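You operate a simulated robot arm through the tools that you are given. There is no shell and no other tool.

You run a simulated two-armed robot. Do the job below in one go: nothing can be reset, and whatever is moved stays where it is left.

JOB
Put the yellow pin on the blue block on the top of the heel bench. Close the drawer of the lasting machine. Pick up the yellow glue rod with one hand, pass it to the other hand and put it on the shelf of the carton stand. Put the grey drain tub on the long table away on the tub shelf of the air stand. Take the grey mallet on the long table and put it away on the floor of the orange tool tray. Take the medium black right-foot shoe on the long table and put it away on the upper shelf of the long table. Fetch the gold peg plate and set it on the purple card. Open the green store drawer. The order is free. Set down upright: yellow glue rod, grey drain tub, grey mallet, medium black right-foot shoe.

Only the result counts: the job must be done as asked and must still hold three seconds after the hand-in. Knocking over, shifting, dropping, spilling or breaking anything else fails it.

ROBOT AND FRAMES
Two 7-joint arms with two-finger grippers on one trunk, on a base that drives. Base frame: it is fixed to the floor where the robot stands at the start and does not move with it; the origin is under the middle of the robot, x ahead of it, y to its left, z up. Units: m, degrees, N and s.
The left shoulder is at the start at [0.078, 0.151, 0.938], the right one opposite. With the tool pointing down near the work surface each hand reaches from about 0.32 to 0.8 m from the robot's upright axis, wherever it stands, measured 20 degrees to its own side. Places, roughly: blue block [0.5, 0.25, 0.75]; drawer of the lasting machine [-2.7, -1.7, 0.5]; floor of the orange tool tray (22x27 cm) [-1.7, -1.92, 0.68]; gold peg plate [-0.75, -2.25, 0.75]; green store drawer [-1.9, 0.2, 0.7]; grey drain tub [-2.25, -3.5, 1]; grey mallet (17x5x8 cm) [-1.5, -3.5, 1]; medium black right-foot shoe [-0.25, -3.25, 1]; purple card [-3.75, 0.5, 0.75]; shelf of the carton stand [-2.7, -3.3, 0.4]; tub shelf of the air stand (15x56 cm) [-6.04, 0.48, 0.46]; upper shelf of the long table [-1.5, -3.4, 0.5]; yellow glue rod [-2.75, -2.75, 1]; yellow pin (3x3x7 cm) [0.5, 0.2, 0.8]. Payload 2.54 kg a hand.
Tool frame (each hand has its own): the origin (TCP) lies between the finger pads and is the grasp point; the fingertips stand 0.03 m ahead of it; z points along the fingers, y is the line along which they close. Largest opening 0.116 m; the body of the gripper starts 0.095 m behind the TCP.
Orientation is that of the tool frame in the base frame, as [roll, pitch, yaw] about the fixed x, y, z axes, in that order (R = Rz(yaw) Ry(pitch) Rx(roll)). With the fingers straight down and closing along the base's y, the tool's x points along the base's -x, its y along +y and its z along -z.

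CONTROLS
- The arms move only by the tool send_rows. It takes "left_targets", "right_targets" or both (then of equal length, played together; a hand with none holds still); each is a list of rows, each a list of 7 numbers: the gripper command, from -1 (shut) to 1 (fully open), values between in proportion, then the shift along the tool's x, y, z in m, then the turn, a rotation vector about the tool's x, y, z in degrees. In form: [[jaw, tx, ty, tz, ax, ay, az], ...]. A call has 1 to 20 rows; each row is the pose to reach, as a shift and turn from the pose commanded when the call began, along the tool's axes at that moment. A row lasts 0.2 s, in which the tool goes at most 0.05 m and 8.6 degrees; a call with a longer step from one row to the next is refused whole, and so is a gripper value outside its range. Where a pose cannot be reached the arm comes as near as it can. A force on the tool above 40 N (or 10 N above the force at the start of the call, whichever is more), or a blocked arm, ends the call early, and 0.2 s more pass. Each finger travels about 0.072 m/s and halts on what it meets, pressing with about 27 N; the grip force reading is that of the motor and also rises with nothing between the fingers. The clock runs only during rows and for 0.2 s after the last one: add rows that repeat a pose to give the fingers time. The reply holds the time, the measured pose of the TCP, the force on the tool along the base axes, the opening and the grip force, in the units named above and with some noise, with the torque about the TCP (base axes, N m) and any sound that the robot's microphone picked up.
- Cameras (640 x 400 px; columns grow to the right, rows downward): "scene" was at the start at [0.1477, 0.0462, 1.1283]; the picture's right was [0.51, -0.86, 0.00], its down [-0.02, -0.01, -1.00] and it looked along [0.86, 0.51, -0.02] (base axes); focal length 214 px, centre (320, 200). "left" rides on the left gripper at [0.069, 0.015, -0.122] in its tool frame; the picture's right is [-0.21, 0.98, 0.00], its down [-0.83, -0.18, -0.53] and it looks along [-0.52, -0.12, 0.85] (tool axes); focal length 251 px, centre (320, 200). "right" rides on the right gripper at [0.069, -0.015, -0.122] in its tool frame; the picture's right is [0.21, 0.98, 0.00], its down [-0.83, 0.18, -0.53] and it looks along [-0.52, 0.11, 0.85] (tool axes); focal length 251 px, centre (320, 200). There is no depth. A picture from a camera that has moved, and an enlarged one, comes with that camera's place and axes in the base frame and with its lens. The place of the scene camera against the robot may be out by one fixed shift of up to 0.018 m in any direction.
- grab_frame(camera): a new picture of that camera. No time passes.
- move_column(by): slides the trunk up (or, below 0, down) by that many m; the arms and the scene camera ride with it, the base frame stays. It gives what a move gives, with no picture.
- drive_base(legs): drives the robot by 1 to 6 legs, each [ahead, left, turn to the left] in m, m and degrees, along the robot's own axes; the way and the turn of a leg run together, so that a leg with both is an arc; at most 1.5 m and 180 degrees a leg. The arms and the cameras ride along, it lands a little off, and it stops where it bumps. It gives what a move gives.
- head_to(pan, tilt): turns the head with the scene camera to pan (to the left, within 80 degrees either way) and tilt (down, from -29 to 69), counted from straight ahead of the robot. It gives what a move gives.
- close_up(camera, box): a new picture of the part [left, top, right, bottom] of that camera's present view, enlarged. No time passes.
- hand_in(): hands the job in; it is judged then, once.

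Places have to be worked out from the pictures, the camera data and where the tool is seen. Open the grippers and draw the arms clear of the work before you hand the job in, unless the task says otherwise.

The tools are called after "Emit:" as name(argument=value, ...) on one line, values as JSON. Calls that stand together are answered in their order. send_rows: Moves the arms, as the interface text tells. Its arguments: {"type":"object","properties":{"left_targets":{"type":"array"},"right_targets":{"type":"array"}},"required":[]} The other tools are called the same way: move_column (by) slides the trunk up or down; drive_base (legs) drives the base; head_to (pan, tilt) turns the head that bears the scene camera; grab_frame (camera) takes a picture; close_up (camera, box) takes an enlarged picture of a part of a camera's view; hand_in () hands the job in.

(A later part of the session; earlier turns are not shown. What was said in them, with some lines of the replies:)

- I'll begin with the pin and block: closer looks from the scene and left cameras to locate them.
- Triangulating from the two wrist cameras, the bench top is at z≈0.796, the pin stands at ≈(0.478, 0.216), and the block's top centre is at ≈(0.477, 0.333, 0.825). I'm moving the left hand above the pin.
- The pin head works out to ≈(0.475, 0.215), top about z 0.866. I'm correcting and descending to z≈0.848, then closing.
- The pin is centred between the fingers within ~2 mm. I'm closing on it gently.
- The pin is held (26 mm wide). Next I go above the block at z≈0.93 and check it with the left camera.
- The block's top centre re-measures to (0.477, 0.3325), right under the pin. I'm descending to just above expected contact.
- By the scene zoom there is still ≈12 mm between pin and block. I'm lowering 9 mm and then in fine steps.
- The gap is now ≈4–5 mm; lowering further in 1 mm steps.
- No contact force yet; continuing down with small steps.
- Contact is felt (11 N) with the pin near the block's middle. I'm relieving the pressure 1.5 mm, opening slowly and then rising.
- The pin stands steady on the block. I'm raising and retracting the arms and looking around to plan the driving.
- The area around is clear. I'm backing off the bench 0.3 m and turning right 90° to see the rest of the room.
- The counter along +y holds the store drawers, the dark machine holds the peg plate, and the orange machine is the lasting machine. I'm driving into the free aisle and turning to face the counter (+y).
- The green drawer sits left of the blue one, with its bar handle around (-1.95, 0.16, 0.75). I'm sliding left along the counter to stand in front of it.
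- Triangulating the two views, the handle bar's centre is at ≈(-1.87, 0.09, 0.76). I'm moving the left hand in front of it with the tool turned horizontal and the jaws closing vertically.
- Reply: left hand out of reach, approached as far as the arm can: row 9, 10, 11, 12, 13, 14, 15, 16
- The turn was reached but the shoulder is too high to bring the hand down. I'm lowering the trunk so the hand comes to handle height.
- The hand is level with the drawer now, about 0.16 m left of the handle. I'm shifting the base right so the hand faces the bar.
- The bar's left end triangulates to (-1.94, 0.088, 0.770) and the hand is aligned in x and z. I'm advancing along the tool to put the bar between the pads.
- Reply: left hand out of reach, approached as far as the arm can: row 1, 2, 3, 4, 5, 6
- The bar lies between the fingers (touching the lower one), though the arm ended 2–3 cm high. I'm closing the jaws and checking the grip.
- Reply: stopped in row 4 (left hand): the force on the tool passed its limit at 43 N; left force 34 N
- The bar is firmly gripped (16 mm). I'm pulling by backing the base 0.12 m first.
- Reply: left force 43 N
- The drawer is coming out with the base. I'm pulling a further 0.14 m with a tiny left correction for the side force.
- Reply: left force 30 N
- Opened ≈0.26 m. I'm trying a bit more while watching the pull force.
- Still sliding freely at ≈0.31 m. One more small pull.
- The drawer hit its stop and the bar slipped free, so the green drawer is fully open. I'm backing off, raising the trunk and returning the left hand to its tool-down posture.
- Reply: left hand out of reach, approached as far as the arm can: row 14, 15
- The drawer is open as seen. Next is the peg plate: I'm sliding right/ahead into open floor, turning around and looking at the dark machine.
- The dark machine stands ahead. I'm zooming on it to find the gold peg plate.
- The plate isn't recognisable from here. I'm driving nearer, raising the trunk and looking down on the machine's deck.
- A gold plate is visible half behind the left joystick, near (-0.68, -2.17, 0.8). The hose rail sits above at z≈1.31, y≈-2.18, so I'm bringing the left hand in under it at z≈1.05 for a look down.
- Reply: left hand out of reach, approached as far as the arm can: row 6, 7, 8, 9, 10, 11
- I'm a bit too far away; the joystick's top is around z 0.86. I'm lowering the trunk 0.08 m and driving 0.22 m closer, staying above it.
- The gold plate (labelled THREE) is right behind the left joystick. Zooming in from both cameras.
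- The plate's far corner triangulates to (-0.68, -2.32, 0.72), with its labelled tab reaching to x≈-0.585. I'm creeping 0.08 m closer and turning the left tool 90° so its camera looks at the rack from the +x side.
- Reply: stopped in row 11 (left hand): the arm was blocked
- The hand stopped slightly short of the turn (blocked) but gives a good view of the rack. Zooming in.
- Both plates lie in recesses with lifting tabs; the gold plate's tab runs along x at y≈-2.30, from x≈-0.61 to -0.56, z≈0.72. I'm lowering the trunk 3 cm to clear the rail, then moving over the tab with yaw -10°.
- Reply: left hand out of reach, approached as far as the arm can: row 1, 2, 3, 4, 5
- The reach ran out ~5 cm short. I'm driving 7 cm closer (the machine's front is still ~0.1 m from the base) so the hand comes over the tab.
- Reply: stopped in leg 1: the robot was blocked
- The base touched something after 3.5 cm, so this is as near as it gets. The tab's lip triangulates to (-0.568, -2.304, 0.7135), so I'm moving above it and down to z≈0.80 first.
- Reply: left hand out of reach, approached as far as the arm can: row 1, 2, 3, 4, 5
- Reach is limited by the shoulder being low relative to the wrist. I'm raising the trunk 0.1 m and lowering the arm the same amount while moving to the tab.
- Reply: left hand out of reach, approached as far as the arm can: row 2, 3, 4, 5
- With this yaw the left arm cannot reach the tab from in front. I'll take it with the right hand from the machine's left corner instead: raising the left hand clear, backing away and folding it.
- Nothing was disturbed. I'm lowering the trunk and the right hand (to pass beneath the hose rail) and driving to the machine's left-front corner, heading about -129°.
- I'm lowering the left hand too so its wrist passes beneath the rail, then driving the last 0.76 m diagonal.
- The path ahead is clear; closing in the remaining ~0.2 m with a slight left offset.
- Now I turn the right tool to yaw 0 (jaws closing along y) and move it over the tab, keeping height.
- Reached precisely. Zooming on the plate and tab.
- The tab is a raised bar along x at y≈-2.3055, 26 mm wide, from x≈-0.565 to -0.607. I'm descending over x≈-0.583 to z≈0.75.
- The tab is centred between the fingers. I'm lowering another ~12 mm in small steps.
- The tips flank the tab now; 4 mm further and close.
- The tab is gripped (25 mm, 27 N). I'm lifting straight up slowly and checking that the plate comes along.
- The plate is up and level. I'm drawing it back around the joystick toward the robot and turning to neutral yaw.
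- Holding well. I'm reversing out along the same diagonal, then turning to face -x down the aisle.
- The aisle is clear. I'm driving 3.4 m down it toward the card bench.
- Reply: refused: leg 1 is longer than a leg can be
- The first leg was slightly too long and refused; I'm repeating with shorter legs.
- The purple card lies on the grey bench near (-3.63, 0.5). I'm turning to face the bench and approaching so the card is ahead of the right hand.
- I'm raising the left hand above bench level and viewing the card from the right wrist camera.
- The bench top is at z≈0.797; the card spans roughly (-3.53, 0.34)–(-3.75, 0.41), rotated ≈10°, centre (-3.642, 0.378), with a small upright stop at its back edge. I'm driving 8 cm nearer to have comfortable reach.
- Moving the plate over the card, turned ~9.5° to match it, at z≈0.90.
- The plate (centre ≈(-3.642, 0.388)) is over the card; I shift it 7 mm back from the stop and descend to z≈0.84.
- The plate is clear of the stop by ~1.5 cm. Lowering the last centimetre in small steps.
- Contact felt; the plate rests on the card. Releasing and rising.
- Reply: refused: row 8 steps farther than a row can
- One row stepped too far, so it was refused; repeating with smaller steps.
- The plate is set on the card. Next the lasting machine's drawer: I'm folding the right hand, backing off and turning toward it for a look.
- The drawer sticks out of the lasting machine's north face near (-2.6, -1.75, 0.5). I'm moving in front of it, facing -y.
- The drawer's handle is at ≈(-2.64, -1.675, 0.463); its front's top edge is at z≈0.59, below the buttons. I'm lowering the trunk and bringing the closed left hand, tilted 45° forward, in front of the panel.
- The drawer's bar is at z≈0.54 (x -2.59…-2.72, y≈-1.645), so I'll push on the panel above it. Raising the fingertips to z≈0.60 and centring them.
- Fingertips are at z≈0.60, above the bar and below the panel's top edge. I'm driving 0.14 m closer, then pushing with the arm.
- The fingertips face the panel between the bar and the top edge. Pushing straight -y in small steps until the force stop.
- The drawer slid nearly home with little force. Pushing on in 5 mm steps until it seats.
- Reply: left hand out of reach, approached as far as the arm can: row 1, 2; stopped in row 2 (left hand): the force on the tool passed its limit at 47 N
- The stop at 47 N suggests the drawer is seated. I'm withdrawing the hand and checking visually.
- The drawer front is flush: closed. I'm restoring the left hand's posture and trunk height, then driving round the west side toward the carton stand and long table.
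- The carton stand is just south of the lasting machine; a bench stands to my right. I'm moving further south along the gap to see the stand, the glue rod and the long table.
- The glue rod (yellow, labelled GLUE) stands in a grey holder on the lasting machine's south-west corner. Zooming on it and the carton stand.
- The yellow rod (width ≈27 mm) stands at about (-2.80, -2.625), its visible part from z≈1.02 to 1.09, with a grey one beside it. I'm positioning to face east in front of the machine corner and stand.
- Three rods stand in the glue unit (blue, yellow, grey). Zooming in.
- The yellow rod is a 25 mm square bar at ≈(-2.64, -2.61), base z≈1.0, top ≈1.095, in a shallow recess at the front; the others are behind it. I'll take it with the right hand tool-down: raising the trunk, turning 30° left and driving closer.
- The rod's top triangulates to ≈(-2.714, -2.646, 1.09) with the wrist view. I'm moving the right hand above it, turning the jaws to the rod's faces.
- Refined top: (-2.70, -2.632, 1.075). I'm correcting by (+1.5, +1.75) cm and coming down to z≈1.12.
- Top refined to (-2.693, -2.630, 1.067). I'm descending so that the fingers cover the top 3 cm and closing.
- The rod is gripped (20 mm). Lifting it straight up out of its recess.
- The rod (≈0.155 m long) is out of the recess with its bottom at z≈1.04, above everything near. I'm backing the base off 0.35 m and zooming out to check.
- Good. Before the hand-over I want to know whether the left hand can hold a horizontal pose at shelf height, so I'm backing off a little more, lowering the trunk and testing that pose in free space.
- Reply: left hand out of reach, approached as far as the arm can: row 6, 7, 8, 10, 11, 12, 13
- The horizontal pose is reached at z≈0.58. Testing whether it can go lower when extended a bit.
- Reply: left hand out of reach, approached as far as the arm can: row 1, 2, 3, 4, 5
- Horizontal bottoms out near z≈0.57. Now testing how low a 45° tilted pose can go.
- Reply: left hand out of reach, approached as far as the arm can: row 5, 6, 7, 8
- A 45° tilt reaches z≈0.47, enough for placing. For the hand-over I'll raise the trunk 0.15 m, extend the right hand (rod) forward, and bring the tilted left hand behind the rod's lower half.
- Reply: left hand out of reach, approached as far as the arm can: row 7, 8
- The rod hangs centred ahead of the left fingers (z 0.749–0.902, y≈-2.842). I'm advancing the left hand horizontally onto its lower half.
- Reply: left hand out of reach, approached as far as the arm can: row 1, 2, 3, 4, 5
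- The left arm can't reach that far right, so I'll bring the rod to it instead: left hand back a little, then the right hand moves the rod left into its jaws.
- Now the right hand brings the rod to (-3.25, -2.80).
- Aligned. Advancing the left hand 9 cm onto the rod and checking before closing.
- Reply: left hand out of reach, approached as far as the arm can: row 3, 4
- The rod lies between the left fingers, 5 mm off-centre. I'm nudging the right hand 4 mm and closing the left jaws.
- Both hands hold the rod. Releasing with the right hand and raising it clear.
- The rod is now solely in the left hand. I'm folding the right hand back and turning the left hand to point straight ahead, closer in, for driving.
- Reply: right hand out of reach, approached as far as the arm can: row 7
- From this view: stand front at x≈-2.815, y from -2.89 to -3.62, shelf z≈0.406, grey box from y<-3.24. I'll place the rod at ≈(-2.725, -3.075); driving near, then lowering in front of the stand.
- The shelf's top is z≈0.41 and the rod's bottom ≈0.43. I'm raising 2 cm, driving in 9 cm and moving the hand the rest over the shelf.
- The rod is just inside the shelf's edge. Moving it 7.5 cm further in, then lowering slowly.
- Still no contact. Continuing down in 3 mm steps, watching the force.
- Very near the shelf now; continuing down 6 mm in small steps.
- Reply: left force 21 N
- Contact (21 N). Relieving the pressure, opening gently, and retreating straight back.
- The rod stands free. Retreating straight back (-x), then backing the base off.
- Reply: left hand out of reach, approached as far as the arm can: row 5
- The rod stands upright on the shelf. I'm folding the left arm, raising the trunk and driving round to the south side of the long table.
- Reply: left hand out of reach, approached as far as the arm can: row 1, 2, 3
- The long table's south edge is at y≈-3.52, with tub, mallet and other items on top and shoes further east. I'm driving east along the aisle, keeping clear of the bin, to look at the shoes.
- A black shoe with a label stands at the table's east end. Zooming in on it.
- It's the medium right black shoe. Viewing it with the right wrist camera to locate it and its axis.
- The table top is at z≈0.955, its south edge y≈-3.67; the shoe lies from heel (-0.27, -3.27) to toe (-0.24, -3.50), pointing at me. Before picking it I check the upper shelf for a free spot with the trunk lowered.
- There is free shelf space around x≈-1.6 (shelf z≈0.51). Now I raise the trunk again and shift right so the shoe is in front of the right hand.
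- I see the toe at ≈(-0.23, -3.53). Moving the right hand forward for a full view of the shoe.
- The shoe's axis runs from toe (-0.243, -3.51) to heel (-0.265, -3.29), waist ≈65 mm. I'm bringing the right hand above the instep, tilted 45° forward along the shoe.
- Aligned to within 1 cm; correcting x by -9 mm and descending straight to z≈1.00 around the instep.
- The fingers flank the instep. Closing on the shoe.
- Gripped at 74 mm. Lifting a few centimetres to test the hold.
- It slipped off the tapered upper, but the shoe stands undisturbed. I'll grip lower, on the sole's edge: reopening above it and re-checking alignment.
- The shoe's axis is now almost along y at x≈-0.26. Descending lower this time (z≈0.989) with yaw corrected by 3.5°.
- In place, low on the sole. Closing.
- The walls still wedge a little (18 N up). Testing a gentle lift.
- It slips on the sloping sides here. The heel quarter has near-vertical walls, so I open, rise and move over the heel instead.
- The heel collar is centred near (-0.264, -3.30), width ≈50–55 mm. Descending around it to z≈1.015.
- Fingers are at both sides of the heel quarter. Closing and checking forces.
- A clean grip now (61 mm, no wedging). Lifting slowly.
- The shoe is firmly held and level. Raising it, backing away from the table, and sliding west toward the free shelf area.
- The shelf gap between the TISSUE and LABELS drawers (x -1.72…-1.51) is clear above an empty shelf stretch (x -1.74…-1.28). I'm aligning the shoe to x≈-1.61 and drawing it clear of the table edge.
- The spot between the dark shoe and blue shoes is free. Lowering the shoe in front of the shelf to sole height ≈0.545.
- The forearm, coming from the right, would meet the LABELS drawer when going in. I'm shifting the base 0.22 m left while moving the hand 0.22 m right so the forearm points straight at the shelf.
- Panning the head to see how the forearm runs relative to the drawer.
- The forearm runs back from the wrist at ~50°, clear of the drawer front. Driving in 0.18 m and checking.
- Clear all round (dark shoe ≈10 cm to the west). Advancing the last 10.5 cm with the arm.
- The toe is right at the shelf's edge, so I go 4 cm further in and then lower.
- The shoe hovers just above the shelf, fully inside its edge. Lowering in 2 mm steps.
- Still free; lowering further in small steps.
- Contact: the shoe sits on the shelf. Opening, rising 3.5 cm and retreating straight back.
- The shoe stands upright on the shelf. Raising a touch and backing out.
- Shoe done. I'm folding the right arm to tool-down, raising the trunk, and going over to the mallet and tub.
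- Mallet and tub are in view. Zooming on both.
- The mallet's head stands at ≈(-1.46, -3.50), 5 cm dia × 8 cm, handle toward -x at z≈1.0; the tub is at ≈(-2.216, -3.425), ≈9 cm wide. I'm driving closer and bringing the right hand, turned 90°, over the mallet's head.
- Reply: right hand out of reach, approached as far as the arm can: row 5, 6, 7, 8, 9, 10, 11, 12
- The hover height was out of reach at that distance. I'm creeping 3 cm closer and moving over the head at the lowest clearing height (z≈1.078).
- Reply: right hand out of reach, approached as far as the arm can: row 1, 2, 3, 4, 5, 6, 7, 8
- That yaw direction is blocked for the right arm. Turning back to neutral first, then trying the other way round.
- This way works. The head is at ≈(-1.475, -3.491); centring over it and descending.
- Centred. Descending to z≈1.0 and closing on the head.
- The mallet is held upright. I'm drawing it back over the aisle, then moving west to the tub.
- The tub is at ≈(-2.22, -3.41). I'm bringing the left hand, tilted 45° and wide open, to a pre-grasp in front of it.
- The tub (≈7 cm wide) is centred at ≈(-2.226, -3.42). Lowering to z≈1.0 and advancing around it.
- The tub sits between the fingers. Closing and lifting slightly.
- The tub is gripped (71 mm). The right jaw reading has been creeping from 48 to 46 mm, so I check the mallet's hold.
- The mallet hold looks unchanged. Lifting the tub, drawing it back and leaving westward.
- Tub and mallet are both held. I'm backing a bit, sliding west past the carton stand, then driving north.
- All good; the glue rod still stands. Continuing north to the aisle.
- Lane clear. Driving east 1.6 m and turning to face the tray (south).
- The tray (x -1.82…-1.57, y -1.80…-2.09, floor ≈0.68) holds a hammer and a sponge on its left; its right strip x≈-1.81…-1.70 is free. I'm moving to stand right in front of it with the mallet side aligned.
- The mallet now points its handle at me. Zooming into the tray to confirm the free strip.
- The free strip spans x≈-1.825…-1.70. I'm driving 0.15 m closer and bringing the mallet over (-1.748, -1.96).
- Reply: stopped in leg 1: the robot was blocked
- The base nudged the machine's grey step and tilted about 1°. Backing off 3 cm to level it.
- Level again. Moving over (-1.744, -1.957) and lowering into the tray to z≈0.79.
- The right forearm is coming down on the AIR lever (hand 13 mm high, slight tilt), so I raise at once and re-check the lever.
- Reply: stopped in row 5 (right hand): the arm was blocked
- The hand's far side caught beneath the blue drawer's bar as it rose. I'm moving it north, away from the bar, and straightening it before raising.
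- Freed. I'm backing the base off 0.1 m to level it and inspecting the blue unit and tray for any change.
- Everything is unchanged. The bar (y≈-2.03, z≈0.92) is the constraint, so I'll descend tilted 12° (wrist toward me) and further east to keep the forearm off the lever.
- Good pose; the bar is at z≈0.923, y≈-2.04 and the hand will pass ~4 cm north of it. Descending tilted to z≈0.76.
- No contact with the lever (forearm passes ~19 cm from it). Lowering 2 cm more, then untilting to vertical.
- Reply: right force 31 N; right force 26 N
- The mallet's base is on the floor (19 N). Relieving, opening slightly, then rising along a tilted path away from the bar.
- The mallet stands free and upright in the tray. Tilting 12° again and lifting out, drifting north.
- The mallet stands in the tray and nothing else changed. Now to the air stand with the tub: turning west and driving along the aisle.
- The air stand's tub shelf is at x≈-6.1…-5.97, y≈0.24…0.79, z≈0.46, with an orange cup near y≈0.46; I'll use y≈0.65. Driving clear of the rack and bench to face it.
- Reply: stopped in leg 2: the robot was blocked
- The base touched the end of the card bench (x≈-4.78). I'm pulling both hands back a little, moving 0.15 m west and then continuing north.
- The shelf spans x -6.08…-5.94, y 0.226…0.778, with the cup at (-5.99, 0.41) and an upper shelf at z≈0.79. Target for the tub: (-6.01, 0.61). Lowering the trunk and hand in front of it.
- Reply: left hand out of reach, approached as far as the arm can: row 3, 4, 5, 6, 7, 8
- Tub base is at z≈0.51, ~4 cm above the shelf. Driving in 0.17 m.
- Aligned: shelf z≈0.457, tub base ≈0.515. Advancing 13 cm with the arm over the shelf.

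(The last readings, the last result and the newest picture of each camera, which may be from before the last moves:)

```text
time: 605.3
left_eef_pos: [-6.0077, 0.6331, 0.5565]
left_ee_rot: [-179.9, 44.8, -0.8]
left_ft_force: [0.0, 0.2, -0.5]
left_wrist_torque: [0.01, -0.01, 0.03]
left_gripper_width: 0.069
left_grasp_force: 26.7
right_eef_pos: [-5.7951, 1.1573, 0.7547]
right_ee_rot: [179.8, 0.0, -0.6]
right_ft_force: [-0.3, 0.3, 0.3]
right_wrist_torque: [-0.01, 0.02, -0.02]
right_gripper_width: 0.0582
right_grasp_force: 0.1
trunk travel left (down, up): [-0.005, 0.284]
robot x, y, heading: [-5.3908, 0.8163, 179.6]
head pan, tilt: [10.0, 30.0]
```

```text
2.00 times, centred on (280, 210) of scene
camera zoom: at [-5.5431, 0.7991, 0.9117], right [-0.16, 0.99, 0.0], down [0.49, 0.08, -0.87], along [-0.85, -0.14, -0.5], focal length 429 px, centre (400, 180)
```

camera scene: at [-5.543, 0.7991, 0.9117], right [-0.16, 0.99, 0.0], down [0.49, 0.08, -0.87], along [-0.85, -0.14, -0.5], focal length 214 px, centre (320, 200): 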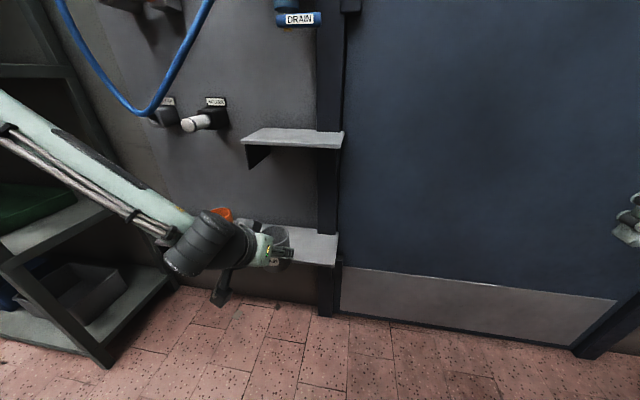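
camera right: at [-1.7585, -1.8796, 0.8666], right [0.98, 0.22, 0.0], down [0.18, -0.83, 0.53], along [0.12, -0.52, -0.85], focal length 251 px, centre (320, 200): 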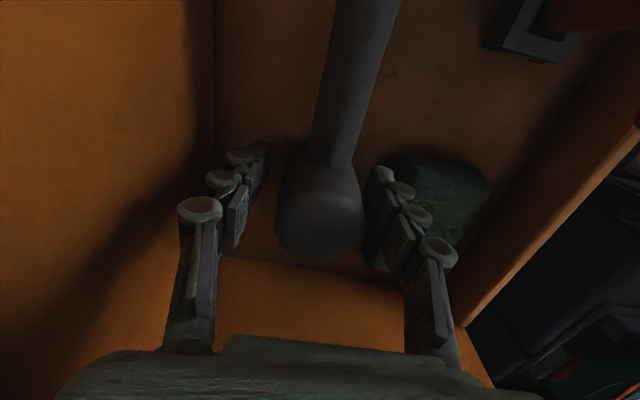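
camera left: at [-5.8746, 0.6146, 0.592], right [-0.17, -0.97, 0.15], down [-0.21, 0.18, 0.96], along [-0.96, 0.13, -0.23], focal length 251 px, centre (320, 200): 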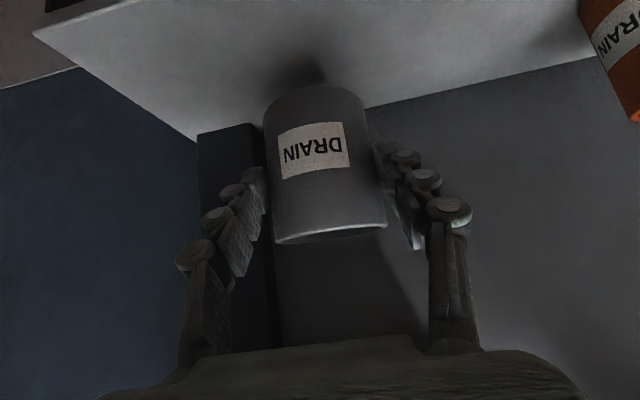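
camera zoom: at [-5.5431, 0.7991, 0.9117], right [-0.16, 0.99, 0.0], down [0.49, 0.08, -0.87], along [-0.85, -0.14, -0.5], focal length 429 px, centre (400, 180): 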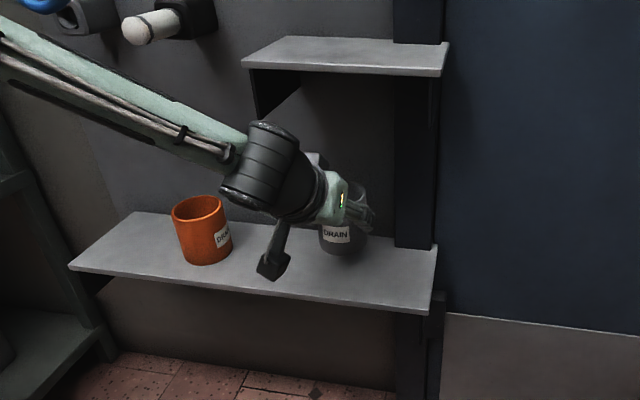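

The tub hovers over the shelf's free part. Lowering in small steps.

Emit:
send_rows(left_targets=[[-1, 0.007, 0, 0.007, 0, 0, 0], [-1, 0.0141, 0, 0.0141, 0, 0, 0], [-1, 0.0212, 0, 0.0212, 0, 0, 0], [-1, 0.0276, 0, 0.0276, 0, 0, 0], [-1, 0.0276, 0, 0.0276, 0, 0, 0]])

Emit:
send_rows(left_targets=[[-1, 0.0021, 0, 0.0021, 0, 0, 0], [-1, 0.0042, 0, 0.0042, 0, 0, 0], [-1, 0.0057, 0, 0.0057, 0, 0, 0], [-1, 0.0057, 0, 0.0057, 0, 0, 0]])

Emit:
close_up(camera="scene", box=[260, 170, 360, 270])

```text
time: 606.5
left_eef_pos: [-6.009, 0.6316, 0.5177]
left_ee_rot: [-180.0, 44.8, -0.7]
left_ft_force: [-0.3, 0.5, -0.2]
left_wrist_torque: [-0.02, -0.01, -0.01]
left_gripper_width: 0.0691
left_grasp_force: 26.9
right_eef_pos: [-5.7967, 1.1574, 0.755]
right_ee_rot: [179.9, 0.1, -0.6]
right_ft_force: [0.1, 0.2, -0.1]
right_wrist_torque: [-0.03, -0.01, 0.0]
right_gripper_width: 0.0581
right_grasp_force: 0.1
trunk travel left (down, up): [-0.005, 0.284]
robot x, y, heading: [-5.3901, 0.8145, 179.4]
head pan, tilt: [10.0, 30.0]
```

```text
time: 607.5
left_eef_pos: [-6.0102, 0.6315, 0.5132]
left_ee_rot: [-179.9, 45.3, -0.8]
left_ft_force: [-1.5, -3.3, 15.4]
left_wrist_torque: [0.17, 0.25, 0.06]
left_gripper_width: 0.0689
left_grasp_force: 27.1
right_eef_pos: [-5.7962, 1.1568, 0.755]
right_ee_rot: [179.8, 0.1, -0.7]
right_ft_force: [-0.9, 0.1, -1.1]
right_wrist_torque: [-0.02, 0.02, 0.02]
right_gripper_width: 0.0581
right_grasp_force: 0.0
trunk travel left (down, up): [-0.005, 0.284]
robot x, y, heading: [-5.3907, 0.8152, 179.5]
head pan, tilt: [10.0, 30.0]
```

```text
4.00 times, centred on (310, 220) of scene
camera zoom: at [-5.5421, 0.7993, 0.9122], right [-0.16, 0.99, 0.0], down [0.49, 0.08, -0.87], along [-0.86, -0.14, -0.5], focal length 858 px, centre (360, 120)
```

zoom: 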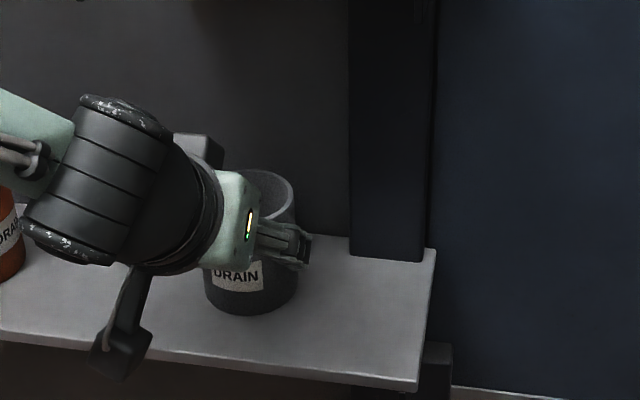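

Tub is on the shelf (15 N). Relieving, opening and retreating straight back.

Emit:
send_rows(left_targets=[[-1, -0.001, 0, -0.001, 0, 0, 0], [-1, -0.001, 0, -0.001, 0, 0, 0], [0.3, -0.001, 0, -0.001, 0, 0, 0], [0.5, -0.001, 0, -0.001, 0, 0, 0], [0.8, -0.001, 0, -0.001, 0, 0, 0], [0.95, -0.001, 0, -0.001, 0, 0, 0], [0.95, 0.01, 0, -0.015, 0, 0, 0], [0.95, 0.03, 0, -0.04, 0, 0, 0], [0.95, 0.055, 0, -0.07, 0, 0, 0], [0.95, 0.08, 0, -0.1, 0, 0, 0]])

Emit:
grab_frame(camera="left")

Emit:
close_up(camera="scene", box=[180, 110, 380, 310])

```text
time: 609.7
left_eef_pos: [-5.8802, 0.6289, 0.5236]
left_ee_rot: [-179.9, 44.8, -0.9]
left_ft_force: [-0.3, -0.2, -0.2]
left_wrist_torque: [-0.02, -0.01, 0.0]
left_gripper_width: 0.113
left_grasp_force: 0.0
right_eef_pos: [-5.7958, 1.1568, 0.7541]
right_ee_rot: [179.8, -0.1, -0.5]
right_ft_force: [0.4, -0.5, -0.1]
right_wrist_torque: [0.0, 0.02, -0.01]
right_gripper_width: 0.0582
right_grasp_force: 0.0
trunk travel left (down, up): [-0.005, 0.284]
robot x, y, heading: [-5.391, 0.8113, 179.4]
head pan, tilt: [10.0, 30.0]
```

```text
taken
camera left: at [-5.7465, 0.6122, 0.5595], right [-0.17, -0.97, 0.15], down [-0.21, 0.18, 0.96], along [-0.96, 0.13, -0.23], focal length 251 px, centre (320, 200)
```

left: 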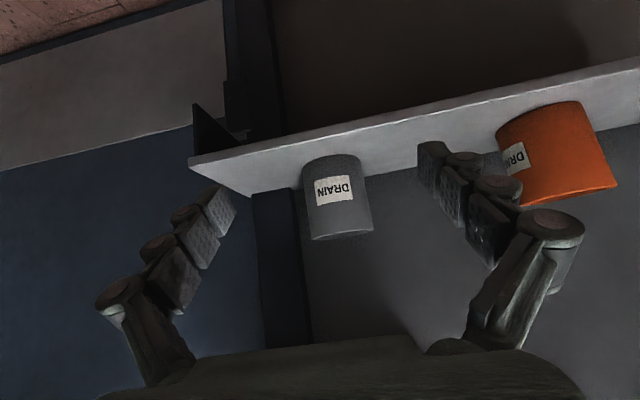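

```text
2.00 times, centred on (280, 210) of scene
camera zoom: at [-5.5431, 0.7992, 0.9118], right [-0.16, 0.99, 0.0], down [0.49, 0.08, -0.87], along [-0.85, -0.14, -0.5], focal length 429 px, centre (400, 180)
```

zoom: 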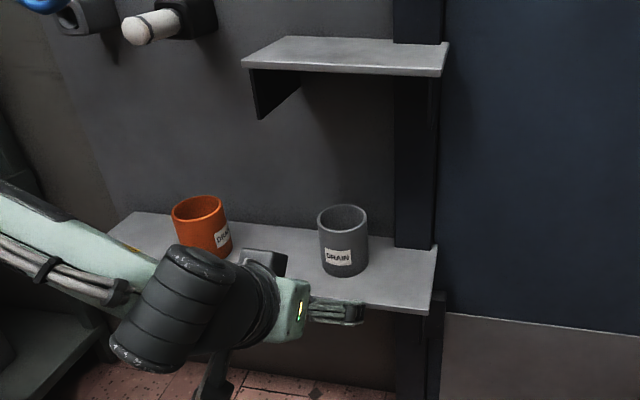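

The grey tub stands upright on the tub shelf, the cup untouched. I'm backing off, folding the left arm and raising the trunk.

Emit:
drive_base(legs=[[-0.15, 0, 0]])

Emit:
send_rows(left_targets=[[0.5, -0.012, 0.0167, -0.0275, 0, 5, 0], [0.2, -0.024, 0.0333, -0.055, 0, 10, 0], [0, -0.035, 0.05, -0.0825, 0, 15, 0], [0, -0.047, 0.0667, -0.11, 0, 20, 0], [0, -0.059, 0.0833, -0.1375, 0, 25, 0], [0, -0.071, 0.1, -0.165, 0, 30, 0], [0, -0.082, 0.1167, -0.1925, 0, 35, 0], [0, -0.094, 0.1333, -0.22, 0, 40, 0], [0, -0.106, 0.15, -0.2475, 0, 45, 0]])

Emit:
move_column(by=0.27)

Emit:
drive_base(legs=[[0, 1.4, 0]])

Emit:
grab_frame(camera="scene")

```text
time: 611.0
left_eef_pos: [-5.7304, 0.6313, 0.5229]
left_ee_rot: [-179.9, 44.9, -1.0]
left_ft_force: [0.2, -0.4, 0.5]
left_wrist_torque: [-0.01, -0.02, -0.01]
left_gripper_width: 0.113
left_grasp_force: 0.1
right_eef_pos: [-5.6435, 1.1562, 0.7546]
right_ee_rot: [179.8, 0.1, -0.8]
right_ft_force: [0.0, -0.6, -0.5]
right_wrist_torque: [0.03, -0.01, -0.01]
right_gripper_width: 0.0581
right_grasp_force: 0.0
trunk travel left (down, up): [-0.005, 0.284]
robot x, y, heading: [-5.2384, 0.8127, 179.3]
head pan, tilt: [10.0, 30.0]
```

```text
time: 613.0
left_eef_pos: [-5.6315, 0.4773, 0.775]
left_ee_rot: [-179.9, -0.2, -1.2]
left_ft_force: [0.5, -0.2, 0.3]
left_wrist_torque: [-0.01, 0.0, -0.05]
left_gripper_width: 0.058
left_grasp_force: 0.1
right_eef_pos: [-5.6446, 1.1561, 0.7548]
right_ee_rot: [179.7, 0.0, -1.0]
right_ft_force: [-0.2, -0.3, -0.4]
right_wrist_torque: [-0.03, 0.03, -0.02]
right_gripper_width: 0.0582
right_grasp_force: 0.1
trunk travel left (down, up): [-0.005, 0.284]
robot x, y, heading: [-5.2354, 0.8137, 179.2]
head pan, tilt: [10.0, 30.0]
```

```text
time: 615.8
left_eef_pos: [-5.631, 0.4775, 1.0451]
left_ee_rot: [-179.9, -0.1, -1.3]
left_ft_force: [-0.1, 0.1, -0.2]
left_wrist_torque: [0.0, 0.0, 0.04]
left_gripper_width: 0.058
left_grasp_force: 0.1
right_eef_pos: [-5.6455, 1.1576, 1.0245]
right_ee_rot: [179.8, 0.0, -0.7]
right_ft_force: [0.5, -0.1, 0.0]
right_wrist_torque: [-0.02, -0.04, 0.01]
right_gripper_width: 0.0578
right_grasp_force: 0.0
trunk travel left (down, up): [-0.275, 0.014]
robot x, y, heading: [-5.237, 0.8132, 179.1]
head pan, tilt: [10.0, 30.0]
```

```text
time: 629.2
left_eef_pos: [-5.6411, -0.9023, 1.0444]
left_ee_rot: [-179.8, -0.1, -0.6]
left_ft_force: [-0.7, 0.1, 0.2]
left_wrist_torque: [-0.02, -0.01, -0.01]
left_gripper_width: 0.0579
left_grasp_force: 0.0
right_eef_pos: [-5.6592, -0.2232, 1.0242]
right_ee_rot: [179.7, 0.0, -0.2]
right_ft_force: [0.4, -0.8, -1.1]
right_wrist_torque: [0.0, 0.01, 0.01]
right_gripper_width: 0.0582
right_grasp_force: 0.1
trunk travel left (down, up): [-0.275, 0.014]
robot x, y, heading: [-5.2482, -0.5685, 179.5]
head pan, tilt: [10.0, 30.0]
```

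```text
taken
camera scene: at [-5.4048, -0.5802, 1.1818], right [-0.17, 0.99, 0.0], down [0.49, 0.08, -0.87], along [-0.85, -0.15, -0.5], focal length 214 px, centre (320, 200)
```

scene: 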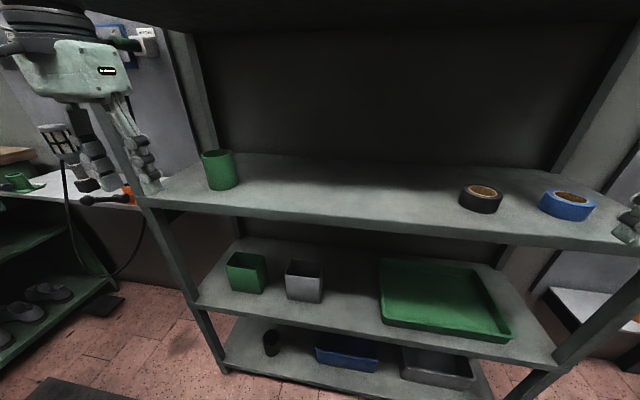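

Backing into the aisle and turning east to verify the earlier jobs (plate on card, drawers).

Emit:
drive_base(legs=[[-0.75, 0.2, 0], [0, 0, 150]])

Emit:
head_to(pan=60, tilt=12)

Emit:
grab_frame(camera="scene")

Emit:
head_to(pan=5, tilt=12)

Emit:
grab_frame(camera="scene")

```text
time: 640.1
left_eef_pos: [-4.02, -0.5751, 1.0436]
left_ee_rot: [-179.9, -0.2, 160.5]
left_ft_force: [-0.9, -0.3, -0.1]
left_wrist_torque: [0.02, 0.02, -0.01]
left_gripper_width: 0.0578
left_grasp_force: 0.1
right_eef_pos: [-4.2224, -1.2234, 1.0252]
right_ee_rot: [179.9, 0.0, 160.8]
right_ft_force: [-0.4, -0.4, 0.1]
right_wrist_torque: [0.02, 0.0, 0.0]
right_gripper_width: 0.0583
right_grasp_force: 0.1
trunk travel left (down, up): [-0.275, 0.014]
robot x, y, heading: [-4.4991, -0.7673, -19.1]
head pan, tilt: [10.0, 30.0]
```

```text
time: 641.3
left_eef_pos: [-4.0202, -0.5737, 1.0442]
left_ee_rot: [-179.9, -0.2, 160.4]
left_ft_force: [-0.1, 0.1, -0.1]
left_wrist_torque: [0.0, -0.04, 0.0]
left_gripper_width: 0.0579
left_grasp_force: 0.1
right_eef_pos: [-4.2229, -1.2234, 1.025]
right_ee_rot: [179.8, 0.0, 160.8]
right_ft_force: [0.7, -0.4, -0.2]
right_wrist_torque: [-0.01, 0.0, 0.0]
right_gripper_width: 0.0577
right_grasp_force: 0.1
trunk travel left (down, up): [-0.275, 0.014]
robot x, y, heading: [-4.4982, -0.7655, -19.0]
head pan, tilt: [60.0, 12.0]
```

```text
taken
camera scene: at [-4.3636, -0.7278, 1.2108], right [0.65, -0.76, 0.0], down [-0.16, -0.14, -0.98], along [0.74, 0.64, -0.21], focal length 214 px, centre (320, 200)
```

scene: 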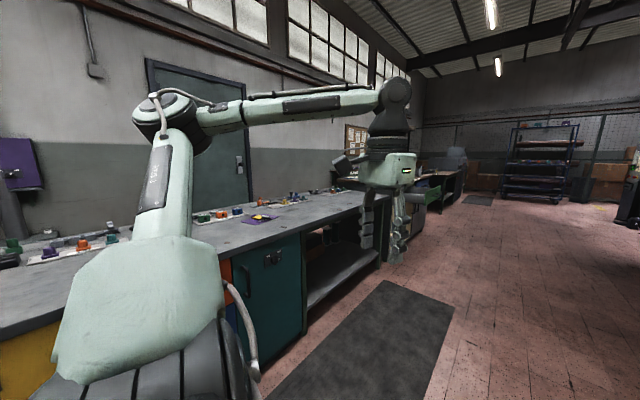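

```text
time: 642.6
left_eef_pos: [-4.0192, -0.5747, 1.0443]
left_ee_rot: [-179.9, 0.0, 160.3]
left_ft_force: [0.7, -1.0, 0.3]
left_wrist_torque: [-0.01, -0.03, -0.01]
left_gripper_width: 0.0582
left_grasp_force: 0.1
right_eef_pos: [-4.2229, -1.222, 1.0242]
right_ee_rot: [179.8, 0.1, 160.8]
right_ft_force: [-0.7, -0.1, -0.9]
right_wrist_torque: [0.0, 0.0, 0.0]
right_gripper_width: 0.0581
right_grasp_force: 0.1
trunk travel left (down, up): [-0.275, 0.014]
robot x, y, heading: [-4.4952, -0.7662, -19.1]
head pan, tilt: [5.0, 12.0]
```

```text
taken
camera scene: at [-4.3439, -0.8115, 1.2108], right [-0.24, -0.97, 0.0], down [-0.2, 0.05, -0.98], along [0.95, -0.24, -0.21], focal length 214 px, centre (320, 200)
```

scene: 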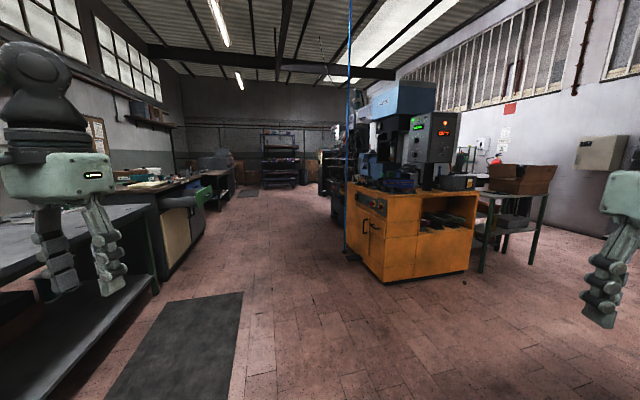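

Zooming on the card, the lasting-machine drawer, and the carton stand for a final check.

Emit:
close_up(camera="scene", box=[330, 160, 570, 290])

Emit:
head_to(pan=60, tilt=12)

Emit:
close_up(camera="scene", box=[190, 190, 310, 250])

```text
2.67 times, centred on (450, 225) of scene
camera zoom: at [-4.3439, -0.8115, 1.2108], right [-0.24, -0.97, 0.0], down [-0.2, 0.05, -0.98], along [0.95, -0.24, -0.21], focal length 572 px, centre (-27, 133)
```

zoom: 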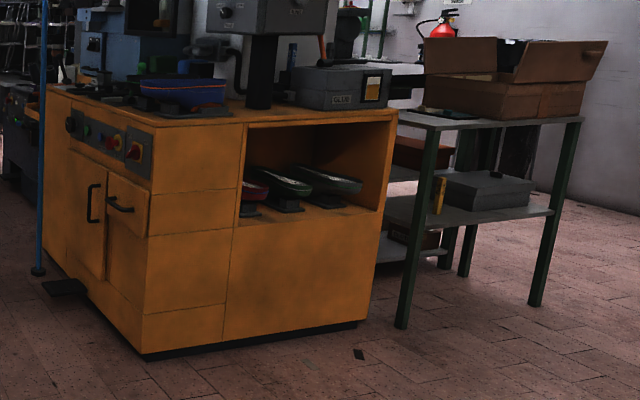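

```text
time: 643.8
left_eef_pos: [-4.0205, -0.5744, 1.0435]
left_ee_rot: [-179.8, -0.1, 160.4]
left_ft_force: [-0.3, -0.1, 0.0]
left_wrist_torque: [0.0, -0.02, -0.02]
left_gripper_width: 0.0581
left_grasp_force: 0.1
right_eef_pos: [-4.2235, -1.2226, 1.0249]
right_ee_rot: [179.9, -0.1, 160.8]
right_ft_force: [-0.7, -0.3, -0.4]
right_wrist_torque: [0.03, 0.0, 0.01]
right_gripper_width: 0.058
right_grasp_force: 0.1
trunk travel left (down, up): [-0.275, 0.014]
robot x, y, heading: [-4.5012, -0.7683, -19.4]
head pan, tilt: [60.0, 12.0]
```

```text
5.33 times, centred on (250, 220) of scene
camera zoom: at [-4.3636, -0.7278, 1.2108], right [0.65, -0.76, 0.0], down [-0.16, -0.14, -0.98], along [0.74, 0.64, -0.21], focal length 1144 px, centre (693, 93)
```

zoom: 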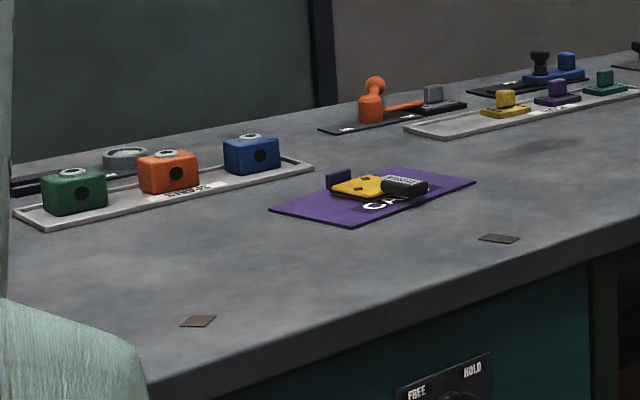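

Everything holds: the plate is on the card, the lasting drawer is flush, the green drawer is open, and the rod stands on its shelf. The arms are clear and both grippers open, so I'm handing in.

Emit:
hand_in()

```text
The job is handed in.
```

I did all eight parts of the job and handed it in. The pin, shoe, mallet and tub I checked right after placing them. The other four I looked at again just before the hand-in.

| Task | Where it was left |
|---|---|
| Yellow pin | Standing on the blue block on the heel bench |
| Lasting machine drawer | Pushed shut until it stopped; the front looked flush |
| Yellow glue rod | Picked with the right hand, passed to the left, standing upright on the carton stand's shelf |
| Grey drain tub | Upright on the tub shelf of the air stand, beside the orange cup |
| Grey mallet | Upright on the floor of the orange tool tray, on the right, clear of the hammer and sponge |
| Medium black right-foot shoe | Upright on the upper shelf of the long table, near the medium left shoe |
| Gold peg plate | On the purple card; the end of its tab may reach slightly past the card's front edge |
| Green store drawer | Pulled out to its stop, about 0.32 m |

There were a few bumps along the way:
- **Base contact:** the base touched the peg plate machine, the lasting machine's grey step, where it tilted about 1°, and the end of the card bench. I saw nothing move.
- **Tool tray:** the right hand caught under the bar handle of the blue unit behind the tray. After I freed it, the unit, the nearby lever and the things in the tray looked unchanged.
- **Shoe:** the first two grips slipped off, turning the shoe a few degrees on the table, before I got a firm hold at the heel.
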